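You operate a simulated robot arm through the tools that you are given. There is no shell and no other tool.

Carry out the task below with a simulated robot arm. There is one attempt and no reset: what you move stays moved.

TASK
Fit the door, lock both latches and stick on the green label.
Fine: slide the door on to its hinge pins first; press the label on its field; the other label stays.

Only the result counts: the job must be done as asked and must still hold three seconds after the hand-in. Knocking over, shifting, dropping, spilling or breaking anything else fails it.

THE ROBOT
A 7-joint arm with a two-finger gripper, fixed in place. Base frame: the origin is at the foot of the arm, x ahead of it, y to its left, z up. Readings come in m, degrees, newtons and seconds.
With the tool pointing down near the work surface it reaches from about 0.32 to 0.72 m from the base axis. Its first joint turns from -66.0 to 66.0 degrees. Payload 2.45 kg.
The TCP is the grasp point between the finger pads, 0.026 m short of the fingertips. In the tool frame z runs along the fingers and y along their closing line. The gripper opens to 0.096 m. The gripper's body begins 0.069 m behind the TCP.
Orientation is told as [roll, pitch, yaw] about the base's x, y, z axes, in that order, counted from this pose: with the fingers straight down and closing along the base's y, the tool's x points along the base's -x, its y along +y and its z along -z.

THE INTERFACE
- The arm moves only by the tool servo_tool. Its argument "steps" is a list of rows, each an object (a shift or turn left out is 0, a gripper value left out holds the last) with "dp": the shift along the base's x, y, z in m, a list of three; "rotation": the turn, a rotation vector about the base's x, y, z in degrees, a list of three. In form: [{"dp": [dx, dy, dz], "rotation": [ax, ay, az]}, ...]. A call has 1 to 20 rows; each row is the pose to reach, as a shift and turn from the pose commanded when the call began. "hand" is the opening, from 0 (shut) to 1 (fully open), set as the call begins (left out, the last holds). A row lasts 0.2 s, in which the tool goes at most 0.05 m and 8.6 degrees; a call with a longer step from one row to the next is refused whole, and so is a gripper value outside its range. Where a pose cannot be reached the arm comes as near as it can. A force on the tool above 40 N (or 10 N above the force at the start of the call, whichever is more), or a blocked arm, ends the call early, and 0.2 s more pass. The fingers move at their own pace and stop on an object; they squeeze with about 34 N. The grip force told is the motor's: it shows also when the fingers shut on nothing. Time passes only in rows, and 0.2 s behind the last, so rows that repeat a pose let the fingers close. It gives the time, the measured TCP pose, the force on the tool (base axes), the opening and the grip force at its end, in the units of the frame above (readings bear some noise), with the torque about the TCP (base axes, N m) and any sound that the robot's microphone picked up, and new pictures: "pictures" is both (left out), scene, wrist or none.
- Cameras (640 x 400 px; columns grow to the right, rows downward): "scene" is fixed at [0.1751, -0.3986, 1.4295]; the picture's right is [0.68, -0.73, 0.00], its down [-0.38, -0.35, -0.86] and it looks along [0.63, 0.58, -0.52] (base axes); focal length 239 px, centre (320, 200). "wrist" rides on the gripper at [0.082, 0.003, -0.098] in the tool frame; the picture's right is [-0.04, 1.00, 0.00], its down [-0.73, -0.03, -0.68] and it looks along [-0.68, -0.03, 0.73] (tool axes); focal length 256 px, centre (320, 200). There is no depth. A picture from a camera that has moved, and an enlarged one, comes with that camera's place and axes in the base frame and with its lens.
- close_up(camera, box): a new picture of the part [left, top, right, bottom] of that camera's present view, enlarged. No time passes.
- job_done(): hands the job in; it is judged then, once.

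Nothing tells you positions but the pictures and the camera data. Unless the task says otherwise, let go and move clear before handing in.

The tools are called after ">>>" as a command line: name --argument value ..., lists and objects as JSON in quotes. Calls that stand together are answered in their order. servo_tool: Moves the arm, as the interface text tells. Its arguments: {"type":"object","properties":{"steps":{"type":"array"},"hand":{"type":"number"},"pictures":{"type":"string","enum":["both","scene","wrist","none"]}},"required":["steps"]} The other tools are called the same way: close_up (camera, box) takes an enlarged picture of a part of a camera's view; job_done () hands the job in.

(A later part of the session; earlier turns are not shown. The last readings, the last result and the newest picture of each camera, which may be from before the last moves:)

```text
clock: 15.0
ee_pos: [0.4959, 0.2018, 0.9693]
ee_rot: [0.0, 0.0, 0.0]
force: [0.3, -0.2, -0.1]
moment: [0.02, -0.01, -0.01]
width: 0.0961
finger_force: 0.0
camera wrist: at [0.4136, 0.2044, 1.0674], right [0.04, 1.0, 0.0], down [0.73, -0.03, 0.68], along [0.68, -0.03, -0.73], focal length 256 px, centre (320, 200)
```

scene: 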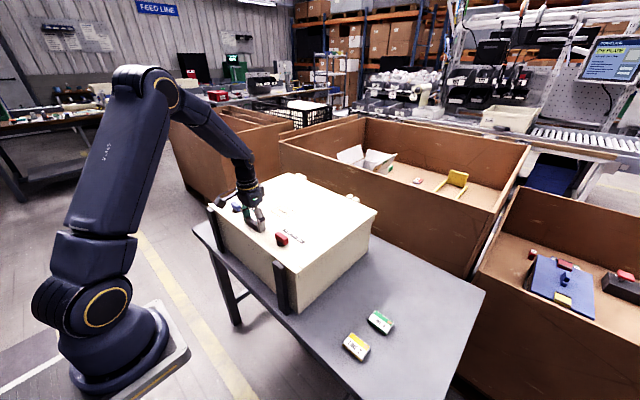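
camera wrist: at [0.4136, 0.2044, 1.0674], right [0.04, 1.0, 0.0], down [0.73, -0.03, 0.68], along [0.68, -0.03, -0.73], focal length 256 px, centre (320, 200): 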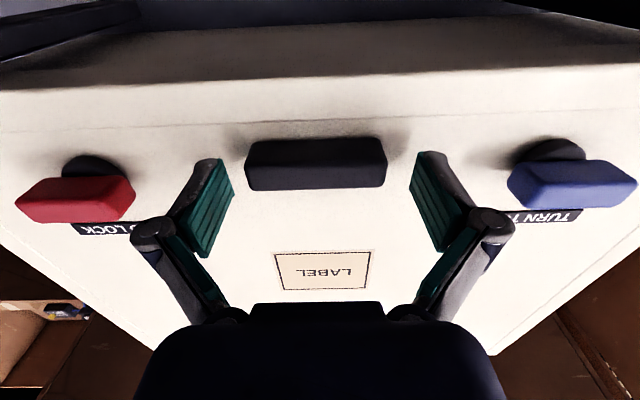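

>>> close_up --camera "scene" --box '[340, 190, 370, 210]'

>>> close_up --camera "scene" --box '[290, 168, 320, 188]'

>>> close_up --camera "wrist" --box '[230, 120, 400, 220]'

```text
16.00 times, centred on (355, 200) of scene
camera zoom: at [0.1751, -0.3986, 1.4295], right [0.68, -0.73, 0.0], down [-0.38, -0.35, -0.86], along [0.63, 0.58, -0.52], focal length 3830 px, centre (-240, 200)
```

zoom: 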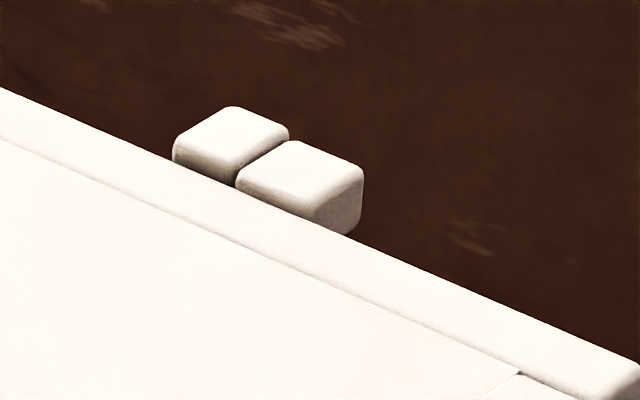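

```text
16.00 times, centred on (305, 178) of scene
camera zoom: at [0.1751, -0.3986, 1.4295], right [0.68, -0.73, 0.0], down [-0.38, -0.35, -0.86], along [0.63, 0.58, -0.52], focal length 3830 px, centre (560, 552)
```

zoom: 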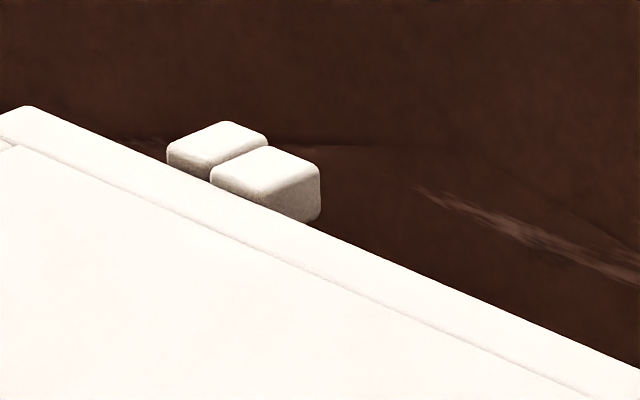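

```text
3.76 times, centred on (315, 170) of wrist
camera zoom: at [0.4136, 0.2044, 1.0674], right [0.04, 1.0, 0.0], down [0.73, -0.03, 0.68], along [0.68, -0.03, -0.73], focal length 964 px, centre (339, 313)
```

zoom: 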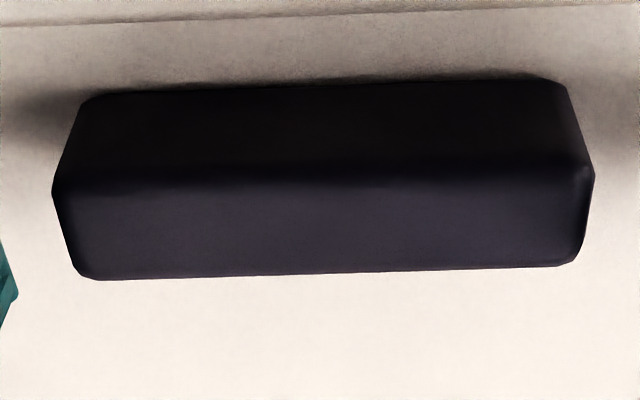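

The hinge gap stayed closed after release, so the door is seated. Now I'll rise and look closely at the red knob to work out its heights.

>>> servo_tool --steps '[{"dp": [0, 0, 0.03]}, {"dp": [-0.01, -0.02, 0.07]}, {"dp": [-0.02, -0.06, 0.085]}, {"dp": [-0.03, -0.1, 0.09]}, {"dp": [-0.04, -0.13, 0.09]}, {"dp": [-0.04, -0.13, 0.09]}]' --pictures "both"

>>> close_up --camera "scene" --box '[265, 220, 315, 255]'

>>> close_up --camera "scene" --box '[220, 195, 270, 230]'

>>> close_up --camera "wrist" --box '[260, 80, 380, 160]'

```text
clock: 16.4
ee_pos: [0.4548, 0.072, 1.0571]
ee_rot: [0.0, 0.1, 0.1]
force: [0.5, -0.3, 0.4]
moment: [0.0, 0.03, 0.01]
width: 0.0958
finger_force: 0.0
camera wrist: at [0.3733, 0.0747, 1.1552], right [0.04, 1.0, 0.0], down [0.73, -0.03, 0.68], along [0.68, -0.03, -0.73], focal length 256 px, centre (320, 200)
```

scene: 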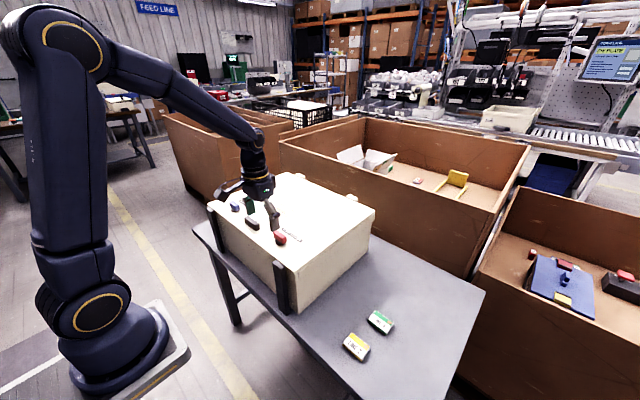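
wrist: 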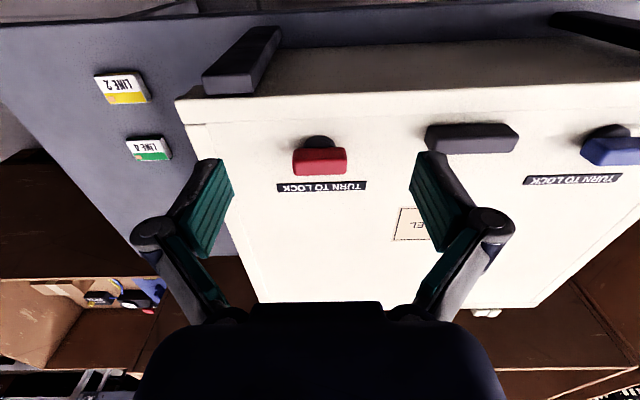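

```text
11.43 times, centred on (290, 238) of scene
camera zoom: at [0.1751, -0.3986, 1.4295], right [0.68, -0.73, 0.0], down [-0.38, -0.35, -0.86], along [0.63, 0.58, -0.52], focal length 2736 px, centre (663, -229)
```

zoom: 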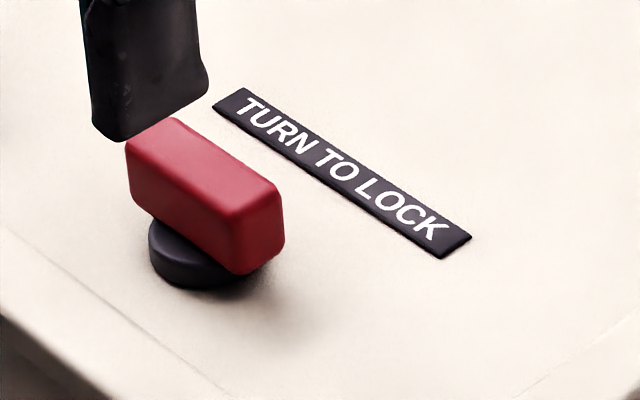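

```text
11.43 times, centred on (245, 212) of scene
camera zoom: at [0.1751, -0.3986, 1.4295], right [0.68, -0.73, 0.0], down [-0.38, -0.35, -0.86], along [0.63, 0.58, -0.52], focal length 2736 px, centre (1177, 57)
```

zoom: 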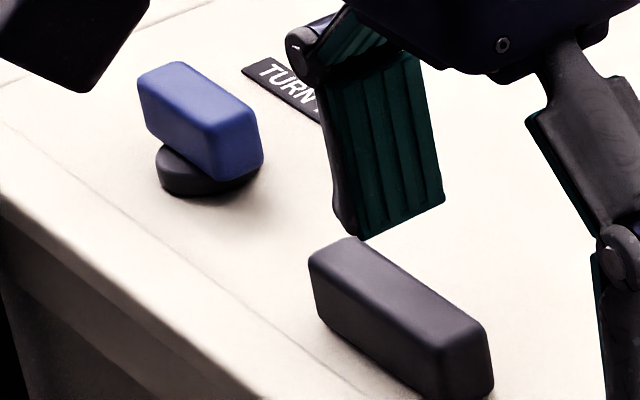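

```text
5.00 times, centred on (320, 120) of wrist
camera zoom: at [0.3733, 0.0747, 1.1552], right [0.04, 1.0, 0.0], down [0.73, -0.03, 0.68], along [0.68, -0.03, -0.73], focal length 1280 px, centre (320, 600)
```

zoom: 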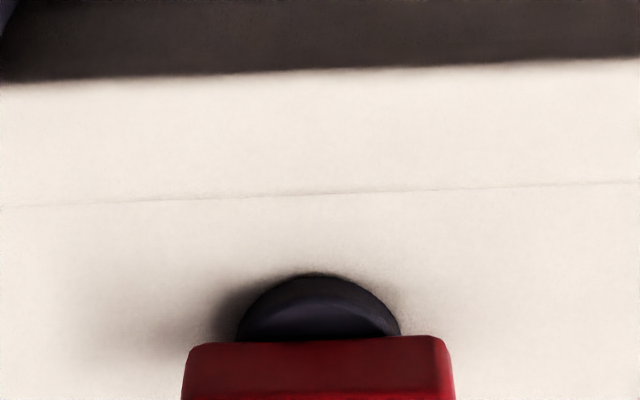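

The red knob is a bar about 48 mm long along y, on a disc, centred near (0.506, 0.071) with its top at about z 0.967. I'll turn the gripper 90° to grip across its thin side, so the squeeze doesn't push the door along its pins.

>>> servo_tool --steps '[{"dp": [0.005, 0, 0], "rotation": [0, 0, 8.2]}, {"dp": [0.01, 0, 0], "rotation": [0, 0, 16.4]}, {"dp": [0.015, 0, 0], "rotation": [0, 0, 24.6]}, {"dp": [0.02, 0, 0], "rotation": [0, 0, 32.8]}, {"dp": [0.025, 0, -0.005], "rotation": [0, 0, 41]}, {"dp": [0.03, 0, -0.01], "rotation": [0, 0, 49.2]}, {"dp": [0.035, 0, -0.015], "rotation": [0, 0, 57.4]}, {"dp": [0.04, 0, -0.02], "rotation": [0, 0, 65.6]}, {"dp": [0.045, 0, -0.02], "rotation": [0, 0, 73.8]}, {"dp": [0.05, -0.001, -0.02], "rotation": [0, 0, 82]}, {"dp": [0.0517, -0.001, -0.02], "rotation": [0, 0, 90]}, {"dp": [0.0517, -0.001, -0.02], "rotation": [0, 0, 90]}]' --hand 0.6 --pictures "both"

```text
clock: 19.0
ee_pos: [0.5069, 0.0696, 1.0376]
ee_rot: [-0.1, 0.0, 90.1]
force: [-0.5, -1.2, -0.2]
moment: [0.0, 0.01, -0.02]
width: 0.0576
finger_force: 0.0
camera wrist: at [0.5034, -0.0128, 1.1367], right [-1.0, 0.04, 0.0], down [0.03, 0.73, 0.68], along [0.03, 0.68, -0.73], focal length 256 px, centre (320, 200)
```

scene: 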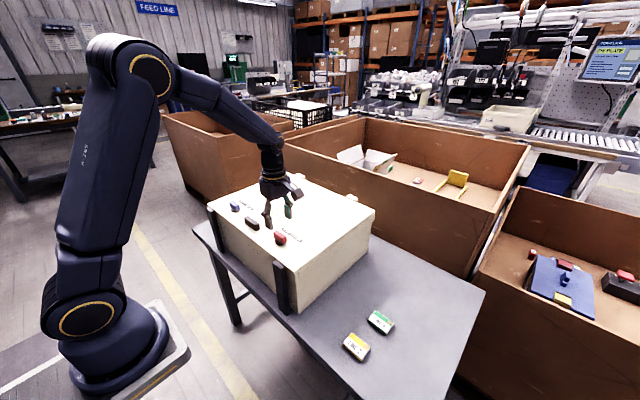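
wrist: 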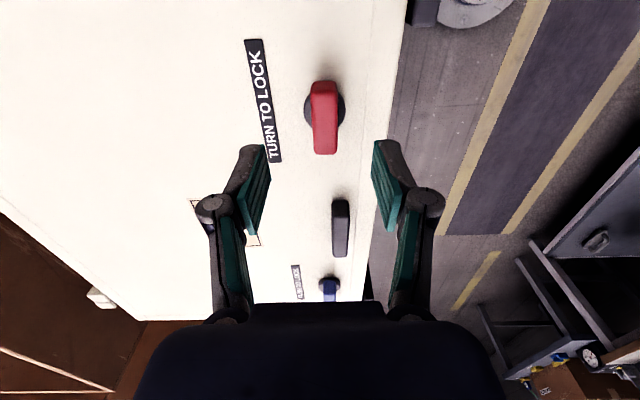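

>>> close_up --camera "wrist" --box '[270, 60, 380, 170]'

>>> close_up --camera "scene" --box '[250, 200, 310, 250]'

```text
3.64 times, centred on (325, 115) of wrist
camera zoom: at [0.5034, -0.0128, 1.1367], right [-1.0, 0.04, 0.0], down [0.03, 0.73, 0.68], along [0.03, 0.68, -0.73], focal length 931 px, centre (302, 509)
```

zoom: 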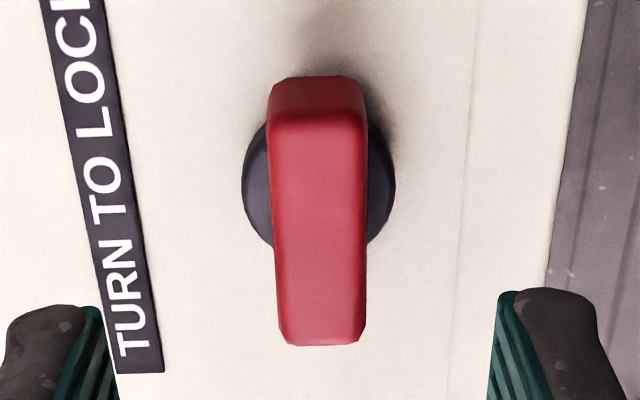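

```text
8.00 times, centred on (280, 225) of scene
camera zoom: at [0.1751, -0.3986, 1.4295], right [0.68, -0.73, 0.0], down [-0.38, -0.35, -0.86], along [0.63, 0.58, -0.52], focal length 1915 px, centre (640, 0)
```

zoom: 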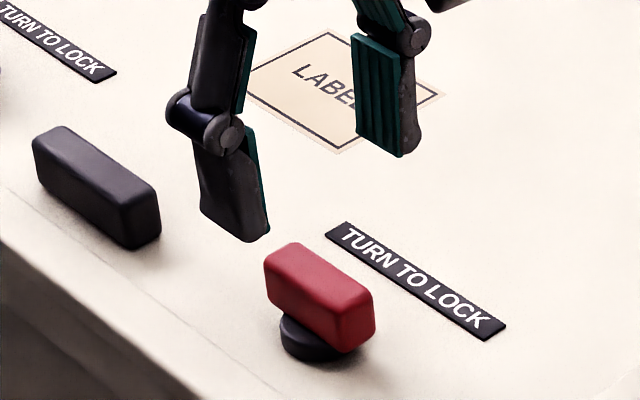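

Seen from here, the knob centre is about (0.504, 0.072). I'll correct the position and descend to grip height, keeping the fingertips above the disc.

>>> servo_tool --steps '[{"dp": [-0.003, 0.002, -0.01]}, {"dp": [-0.003, 0.002, -0.03]}, {"dp": [-0.003, 0.002, -0.045]}, {"dp": [-0.003, 0.002, -0.055]}, {"dp": [-0.003, 0.002, -0.058]}, {"dp": [-0.003, 0.002, -0.058]}]' --pictures "both"

>>> close_up --camera "scene" --box '[250, 210, 310, 260]'

>>> close_up --camera "wrist" --box '[220, 60, 420, 240]'

```text
clock: 20.4
ee_pos: [0.504, 0.0721, 0.98]
ee_rot: [-0.1, 0.0, 89.8]
force: [-0.3, 0.8, -0.1]
moment: [0.02, 0.0, 0.02]
width: 0.0578
finger_force: 0.1
camera wrist: at [0.4992, -0.0097, 1.0785], right [-1.0, 0.04, 0.0], down [0.03, 0.73, 0.68], along [0.03, 0.68, -0.73], focal length 256 px, centre (320, 200)
```

scene: 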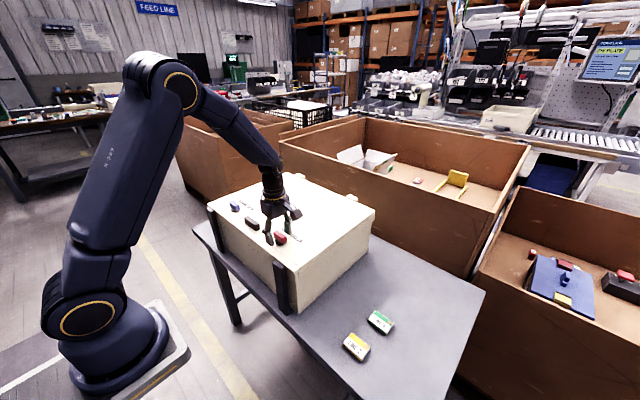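
wrist: 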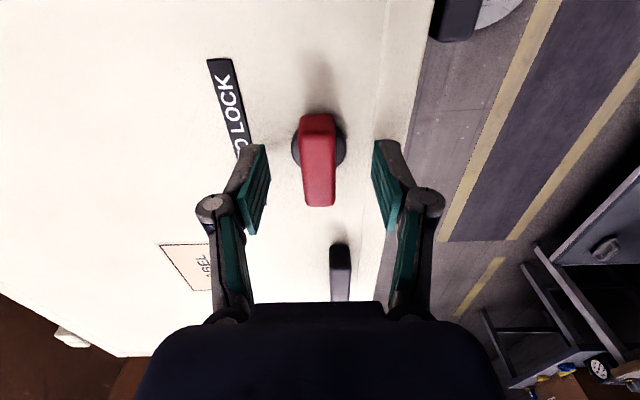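

```text
8.00 times, centred on (280, 235) of scene
camera zoom: at [0.1751, -0.3986, 1.4295], right [0.68, -0.73, 0.0], down [-0.38, -0.35, -0.86], along [0.63, 0.58, -0.52], focal length 1915 px, centre (640, -80)
```

zoom: 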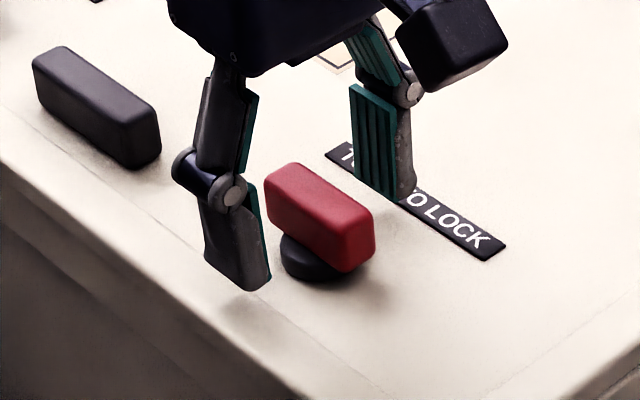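

```text
2.22 times, centred on (320, 150) of wrist
camera zoom: at [0.4992, -0.0097, 1.0785], right [-1.0, 0.04, 0.0], down [0.03, 0.73, 0.68], along [0.03, 0.68, -0.73], focal length 569 px, centre (320, 311)
```

zoom: 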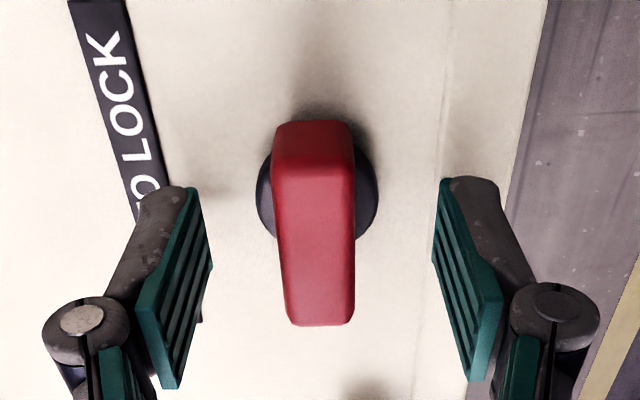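

The knob is centred between the fingers. I'll close on it.

>>> servo_tool --steps '[{"dp": [0, 0, 0]}, {"dp": [0, 0, 0]}, {"dp": [0, 0, 0]}, {"dp": [0, 0, 0]}, {"dp": [0, 0, 0]}]' --hand 0 --pictures "wrist"

```text
clock: 21.6
ee_pos: [0.5051, 0.0722, 0.9795]
ee_rot: [-0.1, 0.1, 89.9]
force: [6.1, -0.7, 0.7]
moment: [0.12, -0.18, 0.04]
width: 0.0175
finger_force: 33.4
camera wrist: at [0.4997, -0.0096, 1.0787], right [-1.0, 0.04, 0.0], down [0.03, 0.73, 0.68], along [0.03, 0.68, -0.73], focal length 256 px, centre (320, 200)
```

wrist: 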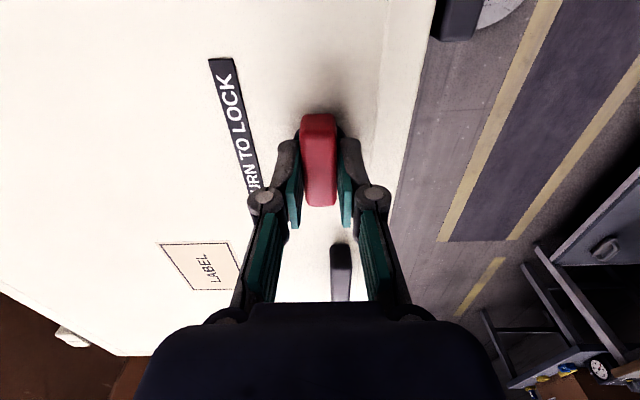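

The knob is gripped at 17.5 mm. I'll test the turn direction gently, starting with clockwise from above.

>>> servo_tool --steps '[{"rotation": [0, 0, -2]}, {"rotation": [0, 0, -4]}, {"rotation": [0, 0, -6]}, {"rotation": [0, 0, -6]}]' --pictures "wrist"

```text
clock: 22.6
ee_pos: [0.5045, 0.0732, 0.9812]
ee_rot: [0.0, 0.0, 83.8]
force: [9.7, 1.5, -0.8]
moment: [-0.42, -0.17, 0.06]
width: 0.0176
finger_force: 34.1
camera wrist: at [0.4915, -0.0088, 1.0797], right [-0.99, 0.15, 0.0], down [0.11, 0.73, 0.68], along [0.1, 0.67, -0.73], focal length 256 px, centre (320, 200)
```

wrist: 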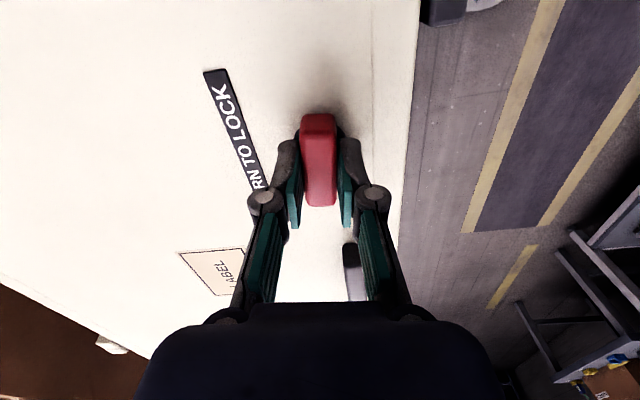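

The knob follows clockwise with almost no resistance. I'll continue turning that way and watch the torque and sound.

>>> servo_tool --steps '[{"rotation": [0, 0, -4]}, {"rotation": [0, 0, -8]}, {"rotation": [0, 0, -12]}, {"rotation": [0, 0, -16]}, {"rotation": [0, 0, -20]}, {"rotation": [0, 0, -24]}, {"rotation": [0, 0, -24]}]' --pictures "wrist"

```text
clock: 24.2
ee_pos: [0.5047, 0.0718, 0.9807]
ee_rot: [-0.2, -0.1, 59.9]
force: [23.5, -0.6, -1.0]
moment: [-0.64, -0.17, 0.04]
width: 0.0175
finger_force: 34.2
camera wrist: at [0.4602, 0.0026, 1.0791], right [-0.84, 0.54, 0.0], down [0.39, 0.62, 0.68], along [0.37, 0.57, -0.73], focal length 256 px, centre (320, 200)
```

wrist: 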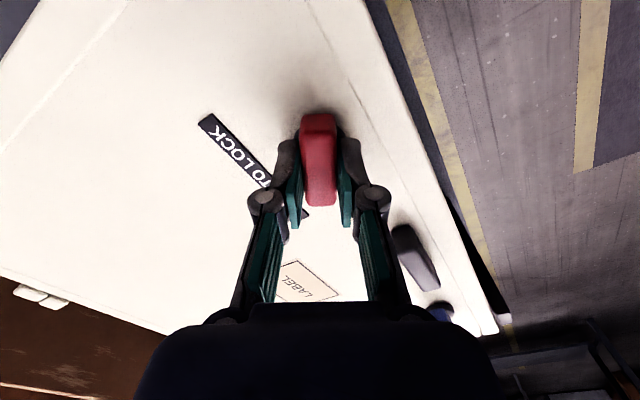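

The sideways force has grown to 23 N in x, so the pivot is slightly off my turning centre. I'll nudge +x to relieve it before turning on.

>>> servo_tool --steps '[{"dp": [0.001, 0, 0]}, {"dp": [0.002, 0, 0]}, {"dp": [0.002, 0, 0]}]' --pictures "none"

```text
clock: 25.0
ee_pos: [0.5051, 0.0716, 0.9805]
ee_rot: [-0.1, 0.0, 60.0]
force: [9.8, -0.3, -0.6]
moment: [0.81, -0.7, 0.03]
width: 0.0179
finger_force: 34.4
```

>>> servo_tool --steps '[{"dp": [0.001, 0, 0], "rotation": [0, 0, -4]}, {"dp": [0.0015, -0.0003, 0], "rotation": [0, 0, -8]}, {"dp": [0.0019, -0.0005, 0], "rotation": [0, 0, -12]}, {"dp": [0.0022, -0.0007, 0], "rotation": [0, 0, -16]}, {"dp": [0.0022, -0.0007, 0], "rotation": [0, 0, -16]}]' --pictures "none"

```text
clock: 26.2
ee_pos: [0.506, 0.0718, 0.9797]
ee_rot: [0.1, 0.2, 43.9]
force: [-10.5, 1.2, 0.3]
moment: [-0.03, 0.37, -0.01]
width: 0.0177
finger_force: 34.1
```

>>> servo_tool --steps '[{"dp": [-0.0006, -0.0002, 0], "rotation": [0, 0, -4]}, {"dp": [-0.001, -0.0004, 0], "rotation": [0, 0, -8]}, {"dp": [-0.001, -0.0006, 0], "rotation": [0, 0, -12]}, {"dp": [-0.001, -0.0008, 0], "rotation": [0, 0, -16]}, {"dp": [-0.001, -0.0008, 0], "rotation": [0, 0, -16]}]' --pictures "wrist"

```text
clock: 27.4
ee_pos: [0.5065, 0.071, 0.9805]
ee_rot: [0.0, -0.1, 27.9]
force: [-5.0, -2.3, 0.6]
moment: [-0.43, 0.81, 0.02]
width: 0.0178
finger_force: 34.2
camera wrist: at [0.432, 0.0353, 1.0791], right [-0.43, 0.9, 0.0], down [0.66, 0.32, 0.68], along [0.61, 0.29, -0.73], focal length 256 px, centre (320, 200)
```

wrist: 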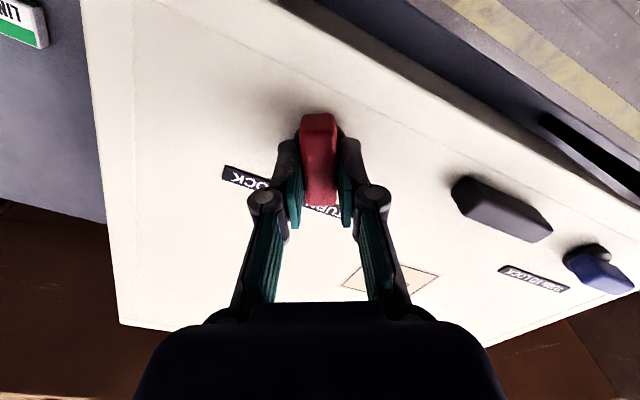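

>>> servo_tool --steps '[{"dp": [-0.0002, -0.0004, 0], "rotation": [0, 0, -4]}, {"dp": [-0.0002, -0.0006, 0], "rotation": [0, 0, -8]}, {"dp": [-0.0002, -0.0008, 0], "rotation": [0, 0, -12]}, {"dp": [-0.0002, -0.001, 0], "rotation": [0, 0, -16]}, {"dp": [-0.0002, -0.0012, 0], "rotation": [0, 0, -20]}, {"dp": [-0.0002, -0.0012, 0], "rotation": [0, 0, -20]}]' --pictures "wrist"

```text
clock: 28.8
ee_pos: [0.5068, 0.07, 0.9805]
ee_rot: [0.1, -0.1, 7.9]
force: [2.3, 3.7, 0.5]
moment: [0.01, 0.69, -0.03]
width: 0.0174
finger_force: 34.2
camera wrist: at [0.4245, 0.0615, 1.0797], right [-0.1, 1.0, 0.0], down [0.73, 0.07, 0.68], along [0.68, 0.07, -0.73], focal length 256 px, centre (320, 200)
```

wrist: 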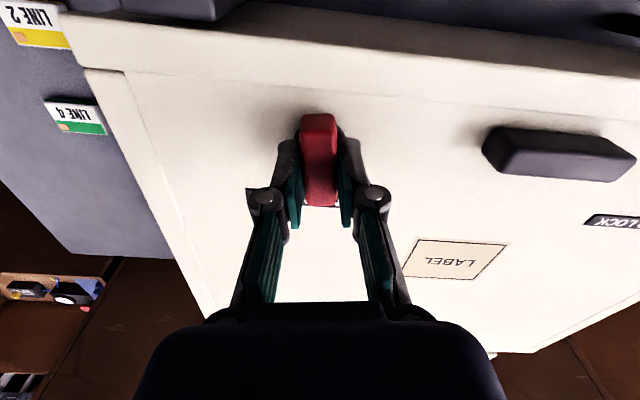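

The knob has turned 82° with no stop so far. I'll go on in 2° rows past 90°.

>>> servo_tool --steps '[{"rotation": [0, 0, -2]}, {"rotation": [0, 0, -4]}, {"rotation": [0, 0, -6]}, {"rotation": [0, 0, -8]}, {"rotation": [0, 0, -10]}, {"rotation": [0, 0, -10]}]' --pictures "none"

```text
clock: 30.2
ee_pos: [0.5058, 0.0701, 0.9807]
ee_rot: [0.0, -0.1, -2.0]
force: [0.2, 1.0, -0.8]
moment: [0.0, -0.46, 1.0]
width: 0.0179
finger_force: 33.8
```

Resistance of 1.0 N·m has appeared at about 92°. I'll go slightly further to see whether it is a stop or a detent.

>>> servo_tool --steps '[{"rotation": [0, 0, -1.5]}, {"rotation": [0, 0, -3]}, {"rotation": [0, 0, -3]}]' --pictures "wrist"

```text
clock: 31.0
ee_pos: [0.506, 0.0688, 0.9811]
ee_rot: [0.0, 0.1, -4.9]
force: [0.4, 2.0, 0.4]
moment: [0.08, 0.12, 1.04]
width: 0.0191
finger_force: 34.4
camera wrist: at [0.4248, 0.0795, 1.0796], right [0.13, 0.99, 0.0], down [0.73, -0.09, 0.68], along [0.67, -0.09, -0.73], focal length 256 px, centre (320, 200)
```

wrist: 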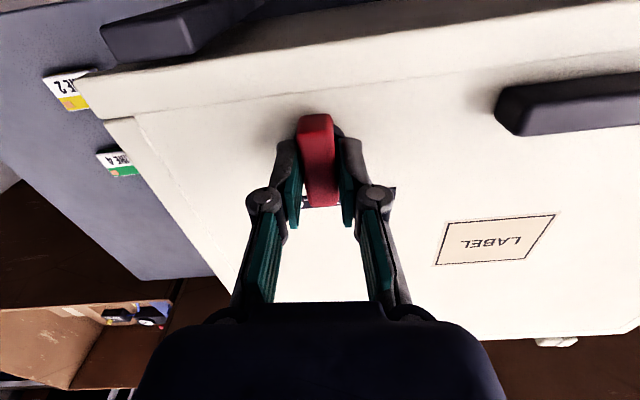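

The torque stays at 1.04 N·m and the pads are starting to slip, so this is the hard stop at 90°: the red latch is turned fully. I'll relax the twist and release.

>>> servo_tool --steps '[{"rotation": [0, 0, 2]}, {"rotation": [0, 0, 4.5]}, {"rotation": [0, 0, 4.5]}]' --pictures "none"

>>> servo_tool --steps '[{"dp": [0, 0, 0]}, {"dp": [0, 0, 0]}, {"dp": [0, 0, 0]}]' --hand 0.6 --pictures "none"

>>> servo_tool --steps '[{"dp": [0, 0, 0.03]}, {"dp": [-0.01, 0.0, 0.07]}, {"dp": [-0.03, 0.03, 0.09]}, {"dp": [-0.04, 0.07, 0.09]}, {"dp": [-0.04, 0.1, 0.09]}, {"dp": [-0.04, 0.1, 0.09]}]' --pictures "both"

```text
clock: 31.8
ee_pos: [0.507, 0.0694, 0.9811]
ee_rot: [0.0, -0.1, -0.6]
force: [2.3, 4.9, -0.3]
moment: [0.15, 0.29, 0.17]
width: 0.0178
finger_force: 33.3
```

```text
clock: 32.6
ee_pos: [0.5075, 0.0682, 0.9808]
ee_rot: [0.0, 0.0, -0.6]
force: [-0.3, 0.4, -0.1]
moment: [-0.01, -0.05, 0.0]
width: 0.0577
finger_force: 0.1
```

```text
clock: 34.0
ee_pos: [0.4675, 0.1726, 1.0717]
ee_rot: [0.0, 0.0, -0.4]
force: [0.7, -0.3, -0.5]
moment: [0.02, -0.01, -0.05]
width: 0.0574
finger_force: 0.1
camera wrist: at [0.3846, 0.175, 1.17], right [0.05, 1.0, 0.0], down [0.73, -0.04, 0.68], along [0.68, -0.03, -0.73], focal length 256 px, centre (320, 200)
```

scene: 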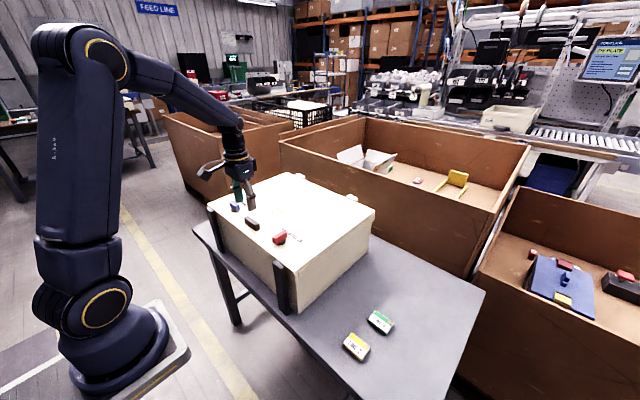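
wrist: 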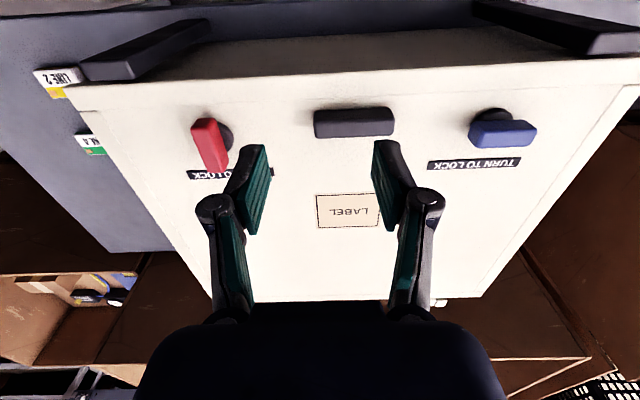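

>>> close_up --camera "scene" --box '[290, 165, 370, 215]'

>>> close_up --camera "scene" --box '[260, 215, 320, 255]'

>>> close_up --camera "wrist" --box '[450, 90, 550, 160]'

>>> close_up --camera "wrist" --box '[170, 100, 260, 190]'

```text
8.00 times, centred on (330, 190) of scene
camera zoom: at [0.1751, -0.3985, 1.4295], right [0.68, -0.73, 0.0], down [-0.38, -0.35, -0.86], along [0.63, 0.58, -0.52], focal length 1915 px, centre (240, 280)
```

zoom: 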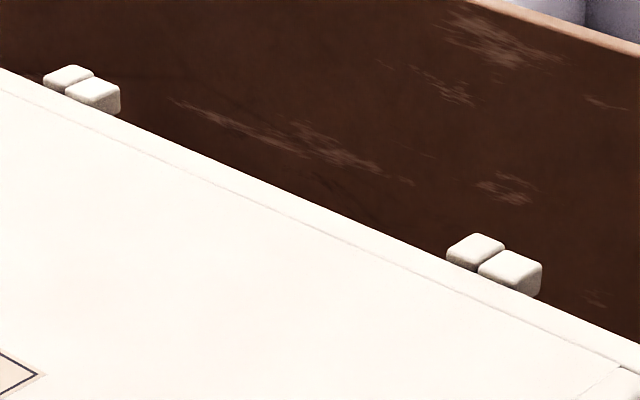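

```text
10.00 times, centred on (290, 235) of scene
camera zoom: at [0.1751, -0.3985, 1.4295], right [0.68, -0.73, 0.0], down [-0.38, -0.35, -0.86], along [0.63, 0.58, -0.52], focal length 2394 px, centre (620, -150)
```

zoom: 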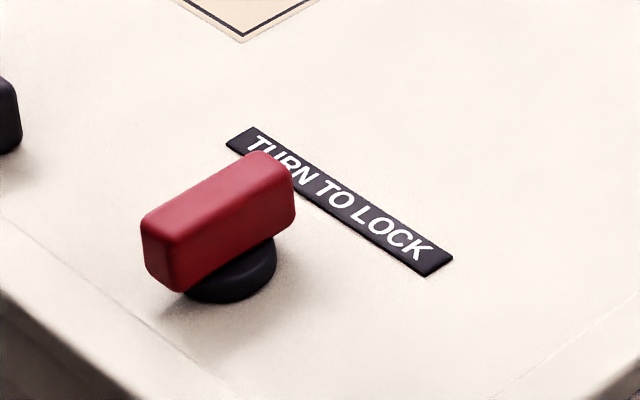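

```text
5.71 times, centred on (500, 125) of wrist
camera zoom: at [0.3846, 0.175, 1.17], right [0.05, 1.0, 0.0], down [0.73, -0.04, 0.68], along [0.68, -0.03, -0.73], focal length 1463 px, centre (-709, 629)
```

zoom: 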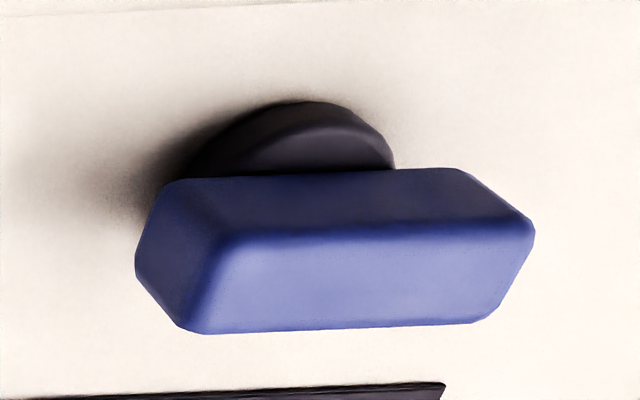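

```text
4.44 times, centred on (215, 145) of wrist
camera zoom: at [0.3846, 0.175, 1.17], right [0.05, 1.0, 0.0], down [0.73, -0.04, 0.68], along [0.68, -0.03, -0.73], focal length 1138 px, centre (787, 444)
```

zoom: 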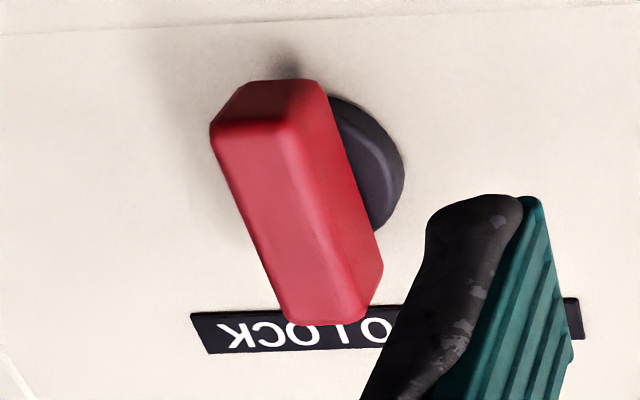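

The red knob now lies along x, turned a full 90°, and the hinges are still closed up. Next I'll do the blue knob, expected at about (0.506, 0.330), with the gripper again turned 90°.

>>> servo_tool --steps '[{"dp": [0.0035, 0.0145, 0], "rotation": [0, 0, 8.2]}, {"dp": [0.007, 0.029, 0], "rotation": [0, 0, 16.4]}, {"dp": [0.0105, 0.0435, 0], "rotation": [0, 0, 24.6]}, {"dp": [0.014, 0.058, 0], "rotation": [0, 0, 32.8]}, {"dp": [0.0175, 0.0725, 0], "rotation": [0, 0, 41]}, {"dp": [0.021, 0.087, 0], "rotation": [0, 0, 49.2]}, {"dp": [0.0245, 0.1015, 0], "rotation": [0, 0, 57.4]}, {"dp": [0.028, 0.116, -0.01], "rotation": [0, 0, 65.6]}, {"dp": [0.0315, 0.1305, -0.02], "rotation": [0, 0, 73.8]}, {"dp": [0.035, 0.145, -0.03], "rotation": [0, 0, 82]}, {"dp": [0.0381, 0.16, -0.034], "rotation": [0, 0, 90.4]}, {"dp": [0.0381, 0.16, -0.034], "rotation": [0, 0, 90.4]}]' --hand 0.6 --pictures "both"

>>> close_up --camera "wrist" --box '[270, 60, 380, 170]'

```text
clock: 36.6
ee_pos: [0.5061, 0.3307, 1.0354]
ee_rot: [0.0, 0.0, 90.0]
force: [0.3, 0.2, 0.6]
moment: [0.02, -0.02, 0.02]
width: 0.0577
finger_force: 0.0
camera wrist: at [0.5017, 0.2484, 1.1347], right [-1.0, 0.04, 0.0], down [0.03, 0.73, 0.68], along [0.03, 0.68, -0.73], focal length 256 px, centre (320, 200)
```

scene: 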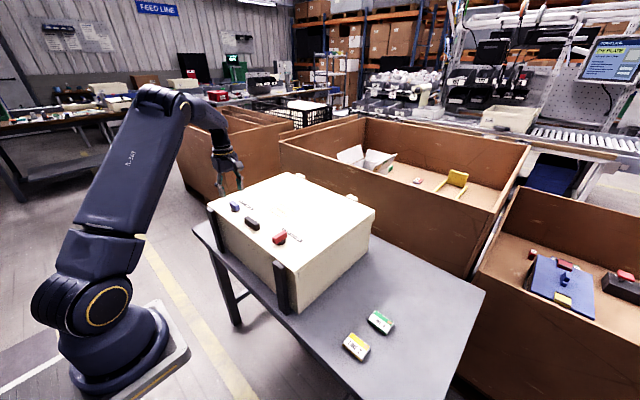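
wrist: 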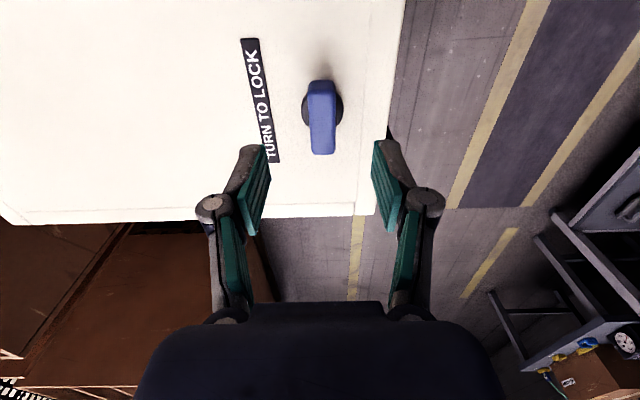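

```text
3.64 times, centred on (325, 115) of wrist
camera zoom: at [0.5017, 0.2484, 1.1347], right [-1.0, 0.04, 0.0], down [0.03, 0.73, 0.68], along [0.03, 0.68, -0.73], focal length 931 px, centre (302, 509)
```

zoom: 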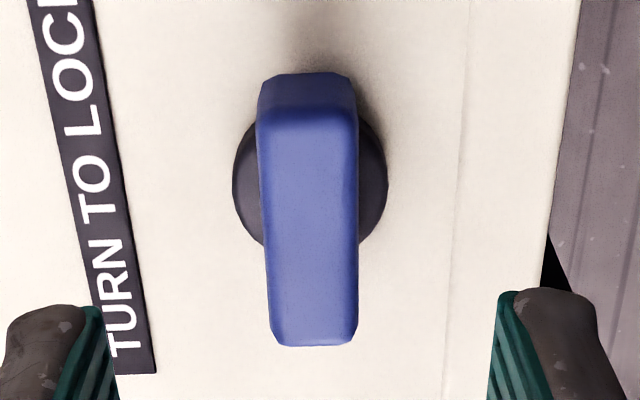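

The blue knob is centred under the gripper. I'll descend and grip it.

>>> servo_tool --steps '[{"dp": [-0.0004, -0.0003, -0.015]}, {"dp": [-0.0004, -0.0003, -0.035]}, {"dp": [-0.0004, -0.0003, -0.05]}, {"dp": [-0.0004, -0.0003, -0.056]}, {"dp": [-0.0004, -0.0003, -0.056]}]' --pictures "wrist"

>>> servo_tool --steps '[{"dp": [0, 0, 0]}, {"dp": [0, 0, 0]}, {"dp": [0, 0, 0]}, {"dp": [0, 0, 0]}, {"dp": [0, 0, 0]}]' --hand 0 --pictures "wrist"

```text
clock: 37.8
ee_pos: [0.5035, 0.3294, 0.9796]
ee_rot: [-0.1, 0.0, 90.0]
force: [0.3, 0.1, -0.9]
moment: [0.01, -0.01, 0.05]
width: 0.0576
finger_force: 0.1
camera wrist: at [0.5009, 0.2468, 1.0789], right [-1.0, 0.04, 0.0], down [0.03, 0.73, 0.68], along [0.03, 0.68, -0.73], focal length 256 px, centre (320, 200)
```

wrist: 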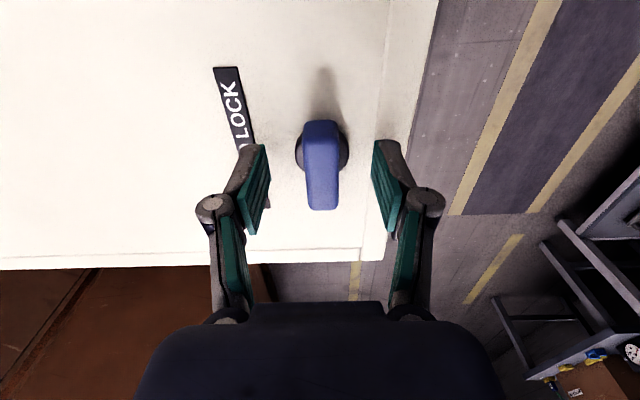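

```text
clock: 39.0
ee_pos: [0.5042, 0.3293, 0.9805]
ee_rot: [0.1, -0.1, 89.9]
force: [-8.4, -2.2, 1.7]
moment: [-0.14, 0.23, 0.02]
width: 0.0177
finger_force: 34.0
camera wrist: at [0.5001, 0.247, 1.079], right [-1.0, 0.04, 0.0], down [0.03, 0.73, 0.68], along [0.03, 0.68, -0.73], focal length 256 px, centre (320, 200)
```

wrist: 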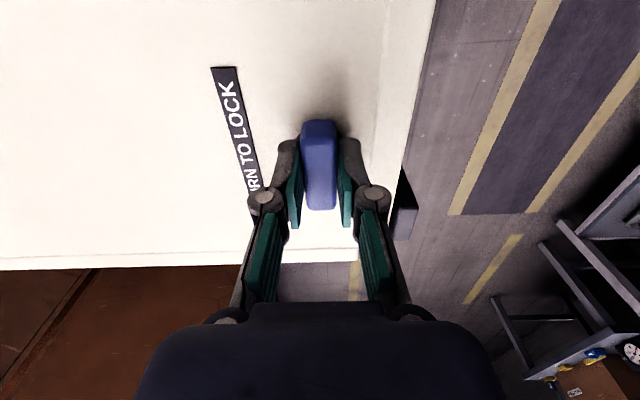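

It's gripped with a small x offset, so I'll relax that by 1 mm. Then I'll test the turn direction, clockwise first.

>>> servo_tool --steps '[{"dp": [-0.001, 0, 0]}, {"dp": [-0.001, 0, 0], "rotation": [0, 0, -2]}, {"dp": [-0.001, 0, 0], "rotation": [0, 0, -4]}, {"dp": [-0.001, 0, 0], "rotation": [0, 0, -6]}, {"dp": [-0.001, 0, 0], "rotation": [0, 0, -6]}]' --pictures "wrist"

```text
clock: 40.2
ee_pos: [0.5038, 0.3297, 0.9813]
ee_rot: [0.2, -0.1, 83.9]
force: [-6.1, -1.6, 0.0]
moment: [0.93, 0.08, 0.06]
width: 0.0177
finger_force: 34.2
camera wrist: at [0.4913, 0.2477, 1.079], right [-0.99, 0.15, 0.0], down [0.11, 0.73, 0.68], along [0.1, 0.67, -0.73], focal length 256 px, centre (320, 200)
```

wrist: 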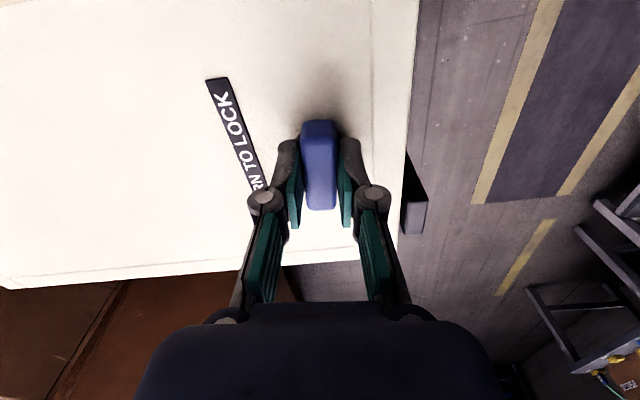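

Blue also turns freely clockwise. I'll continue, trimming the x offset as I go.

>>> servo_tool --steps '[{"dp": [-0.0005, 0, 0], "rotation": [0, 0, -4]}, {"dp": [-0.0008, 0, 0], "rotation": [0, 0, -8]}, {"dp": [-0.0008, 0, 0], "rotation": [0, 0, -12]}, {"dp": [-0.0008, 0, 0], "rotation": [0, 0, -16]}, {"dp": [-0.0008, 0, 0], "rotation": [0, 0, -20]}, {"dp": [-0.0008, 0, 0], "rotation": [0, 0, -20]}]' --pictures "none"

```text
clock: 41.6
ee_pos: [0.5036, 0.3305, 0.9808]
ee_rot: [-0.1, 0.1, 63.7]
force: [6.3, -4.0, -0.1]
moment: [0.32, -0.33, 0.02]
width: 0.0178
finger_force: 33.7
```

>>> servo_tool --steps '[{"dp": [0.0005, -0.0003, 0], "rotation": [0, 0, -4]}, {"dp": [0.0008, -0.0005, 0], "rotation": [0, 0, -8]}, {"dp": [0.001, -0.0005, 0], "rotation": [0, 0, -12]}, {"dp": [0.001, -0.0005, 0], "rotation": [0, 0, -16]}, {"dp": [0.001, -0.0005, 0], "rotation": [0, 0, -20]}, {"dp": [0.001, -0.0005, 0], "rotation": [0, 0, -20]}]' --pictures "none"

```text
clock: 43.0
ee_pos: [0.5048, 0.3299, 0.981]
ee_rot: [0.1, 0.0, 43.8]
force: [0.2, -2.2, 2.3]
moment: [0.2, -0.22, -0.03]
width: 0.0176
finger_force: 34.2
```

>>> servo_tool --steps '[{"dp": [0, -0.0002, 0], "rotation": [0, 0, -4]}, {"dp": [0, -0.0003, 0], "rotation": [0, 0, -8]}, {"dp": [0, -0.0004, 0], "rotation": [0, 0, -12]}, {"dp": [0, -0.0004, 0], "rotation": [0, 0, -16]}, {"dp": [0, -0.0004, 0], "rotation": [0, 0, -20]}, {"dp": [0, -0.0004, 0], "rotation": [0, 0, -24]}, {"dp": [0, -0.0004, 0], "rotation": [0, 0, -24]}]' --pictures "none"

```text
clock: 44.6
ee_pos: [0.5038, 0.3289, 0.9801]
ee_rot: [0.1, -0.1, 19.8]
force: [-1.7, 5.2, 0.2]
moment: [0.41, -0.75, 0.02]
width: 0.0179
finger_force: 33.8
```

>>> servo_tool --steps '[{"dp": [0, 0.0002, 0], "rotation": [0, 0, -4]}, {"dp": [0, 0.0004, 0], "rotation": [0, 0, -8]}, {"dp": [0, 0.0004, 0], "rotation": [0, 0, -12]}, {"dp": [0, 0.0004, 0], "rotation": [0, 0, -16]}, {"dp": [0, 0.0004, 0], "rotation": [0, 0, -18]}, {"dp": [0, 0.0004, 0], "rotation": [0, 0, -20]}, {"dp": [0, 0.0004, 0], "rotation": [0, 0, -20]}]' --pictures "wrist"

```text
clock: 46.2
ee_pos: [0.504, 0.3286, 0.9821]
ee_rot: [0.0, 0.0, -0.1]
force: [-1.6, 9.9, -0.9]
moment: [0.19, -0.82, 0.06]
width: 0.0174
finger_force: 33.7
camera wrist: at [0.4211, 0.3325, 1.0796], right [0.04, 1.0, 0.0], down [0.73, -0.03, 0.68], along [0.68, -0.03, -0.73], focal length 256 px, centre (320, 200)
```

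wrist: 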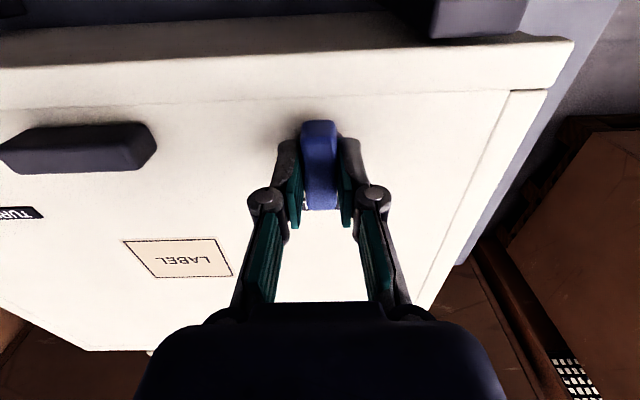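

The blue knob is at 90° with little torque. I'll ease the y offset so I don't push the door back, then feel for the stop.

>>> servo_tool --steps '[{"dp": [0, 0.001, 0]}, {"dp": [0, 0.0013, 0], "rotation": [0, 0, -1]}, {"dp": [0, 0.0013, 0], "rotation": [0, 0, -2]}, {"dp": [0, 0.0013, 0], "rotation": [0, 0, -3.5]}, {"dp": [0, 0.0013, 0], "rotation": [0, 0, -3.5]}]' --pictures "none"

```text
clock: 47.4
ee_pos: [0.5024, 0.3307, 0.9811]
ee_rot: [-0.1, 0.1, -3.6]
force: [1.0, 4.0, 0.6]
moment: [0.09, 0.55, 0.94]
width: 0.0185
finger_force: 33.8
```

The stop at 90° shows as 0.94 N·m. I'll relax the twist, release and rise.

>>> servo_tool --steps '[{"dp": [0, 0.0004, 0], "rotation": [0, 0, 1.5]}, {"dp": [0, 0.0004, 0], "rotation": [0, 0, 3.2]}, {"dp": [0, 0.0004, 0], "rotation": [0, 0, 3.2]}]' --pictures "none"

>>> servo_tool --steps '[{"dp": [0, 0, 0]}, {"dp": [0, 0, 0]}, {"dp": [0, 0, 0]}]' --hand 0.6 --pictures "none"

>>> servo_tool --steps '[{"dp": [0, 0, 0.03]}, {"dp": [-0.01, -0.02, 0.07]}, {"dp": [-0.02, -0.06, 0.09]}, {"dp": [-0.03, -0.1, 0.1]}, {"dp": [-0.04, -0.14, 0.1]}, {"dp": [-0.05, -0.16, 0.1]}, {"dp": [-0.05, -0.16, 0.1]}]' --pictures "both"

>>> close_up --camera "scene" --box '[290, 165, 370, 215]'

>>> close_up --camera "wrist" --box '[160, 60, 500, 260]'

```text
clock: 48.2
ee_pos: [0.5046, 0.3294, 0.9818]
ee_rot: [-0.1, 0.1, -0.5]
force: [-6.1, -3.1, 0.7]
moment: [-0.07, -0.05, 0.11]
width: 0.0178
finger_force: 34.0
```

```text
clock: 49.0
ee_pos: [0.5047, 0.3307, 0.9805]
ee_rot: [0.0, 0.0, -0.5]
force: [0.1, 0.5, 0.3]
moment: [0.01, 0.03, -0.01]
width: 0.0578
finger_force: 0.1
```

```text
clock: 50.6
ee_pos: [0.4531, 0.1696, 1.0801]
ee_rot: [0.0, 0.0, -0.4]
force: [-0.8, 0.1, 0.0]
moment: [-0.01, -0.01, 0.0]
width: 0.0575
finger_force: 0.1
camera wrist: at [0.3702, 0.1723, 1.1771], right [0.05, 1.0, 0.0], down [0.73, -0.04, 0.68], along [0.68, -0.03, -0.73], focal length 256 px, centre (320, 200)
```

scene: 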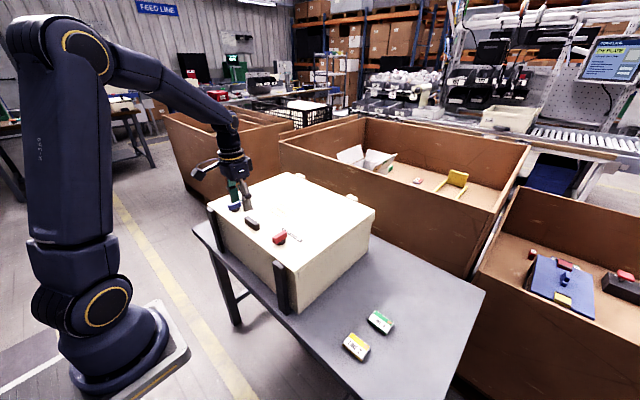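
wrist: 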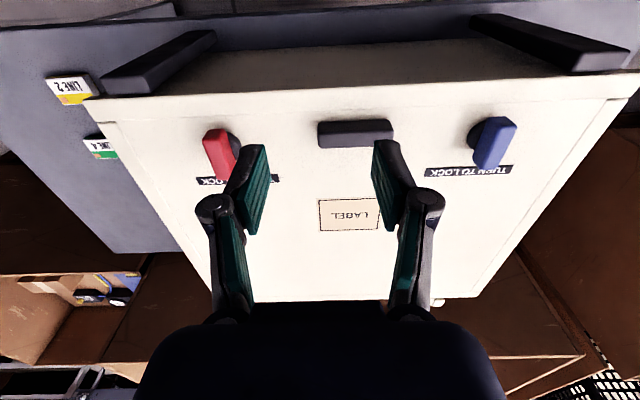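

```text
8.00 times, centred on (330, 190) of scene
camera zoom: at [0.1751, -0.3986, 1.4295], right [0.68, -0.73, 0.0], down [-0.38, -0.35, -0.86], along [0.63, 0.58, -0.52], focal length 1915 px, centre (240, 280)
```

zoom: 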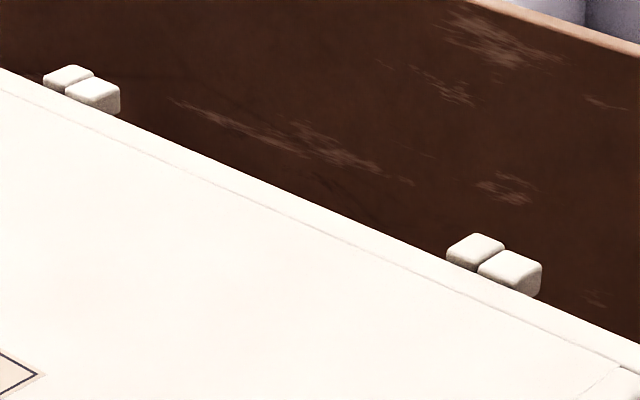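

```text
1.88 times, centred on (330, 160) of wrist
camera zoom: at [0.3702, 0.1723, 1.1771], right [0.05, 1.0, 0.0], down [0.73, -0.04, 0.68], along [0.68, -0.03, -0.73], focal length 482 px, centre (301, 275)
```

zoom: 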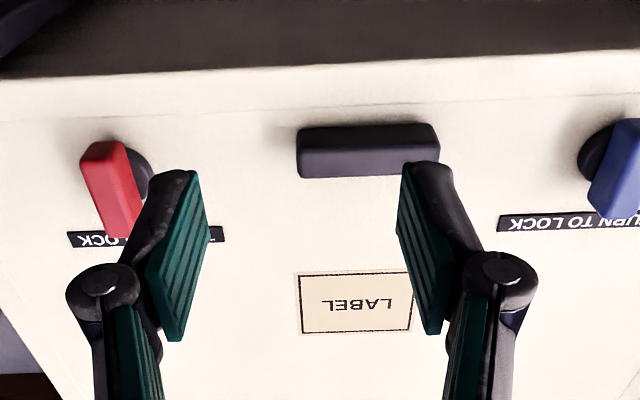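

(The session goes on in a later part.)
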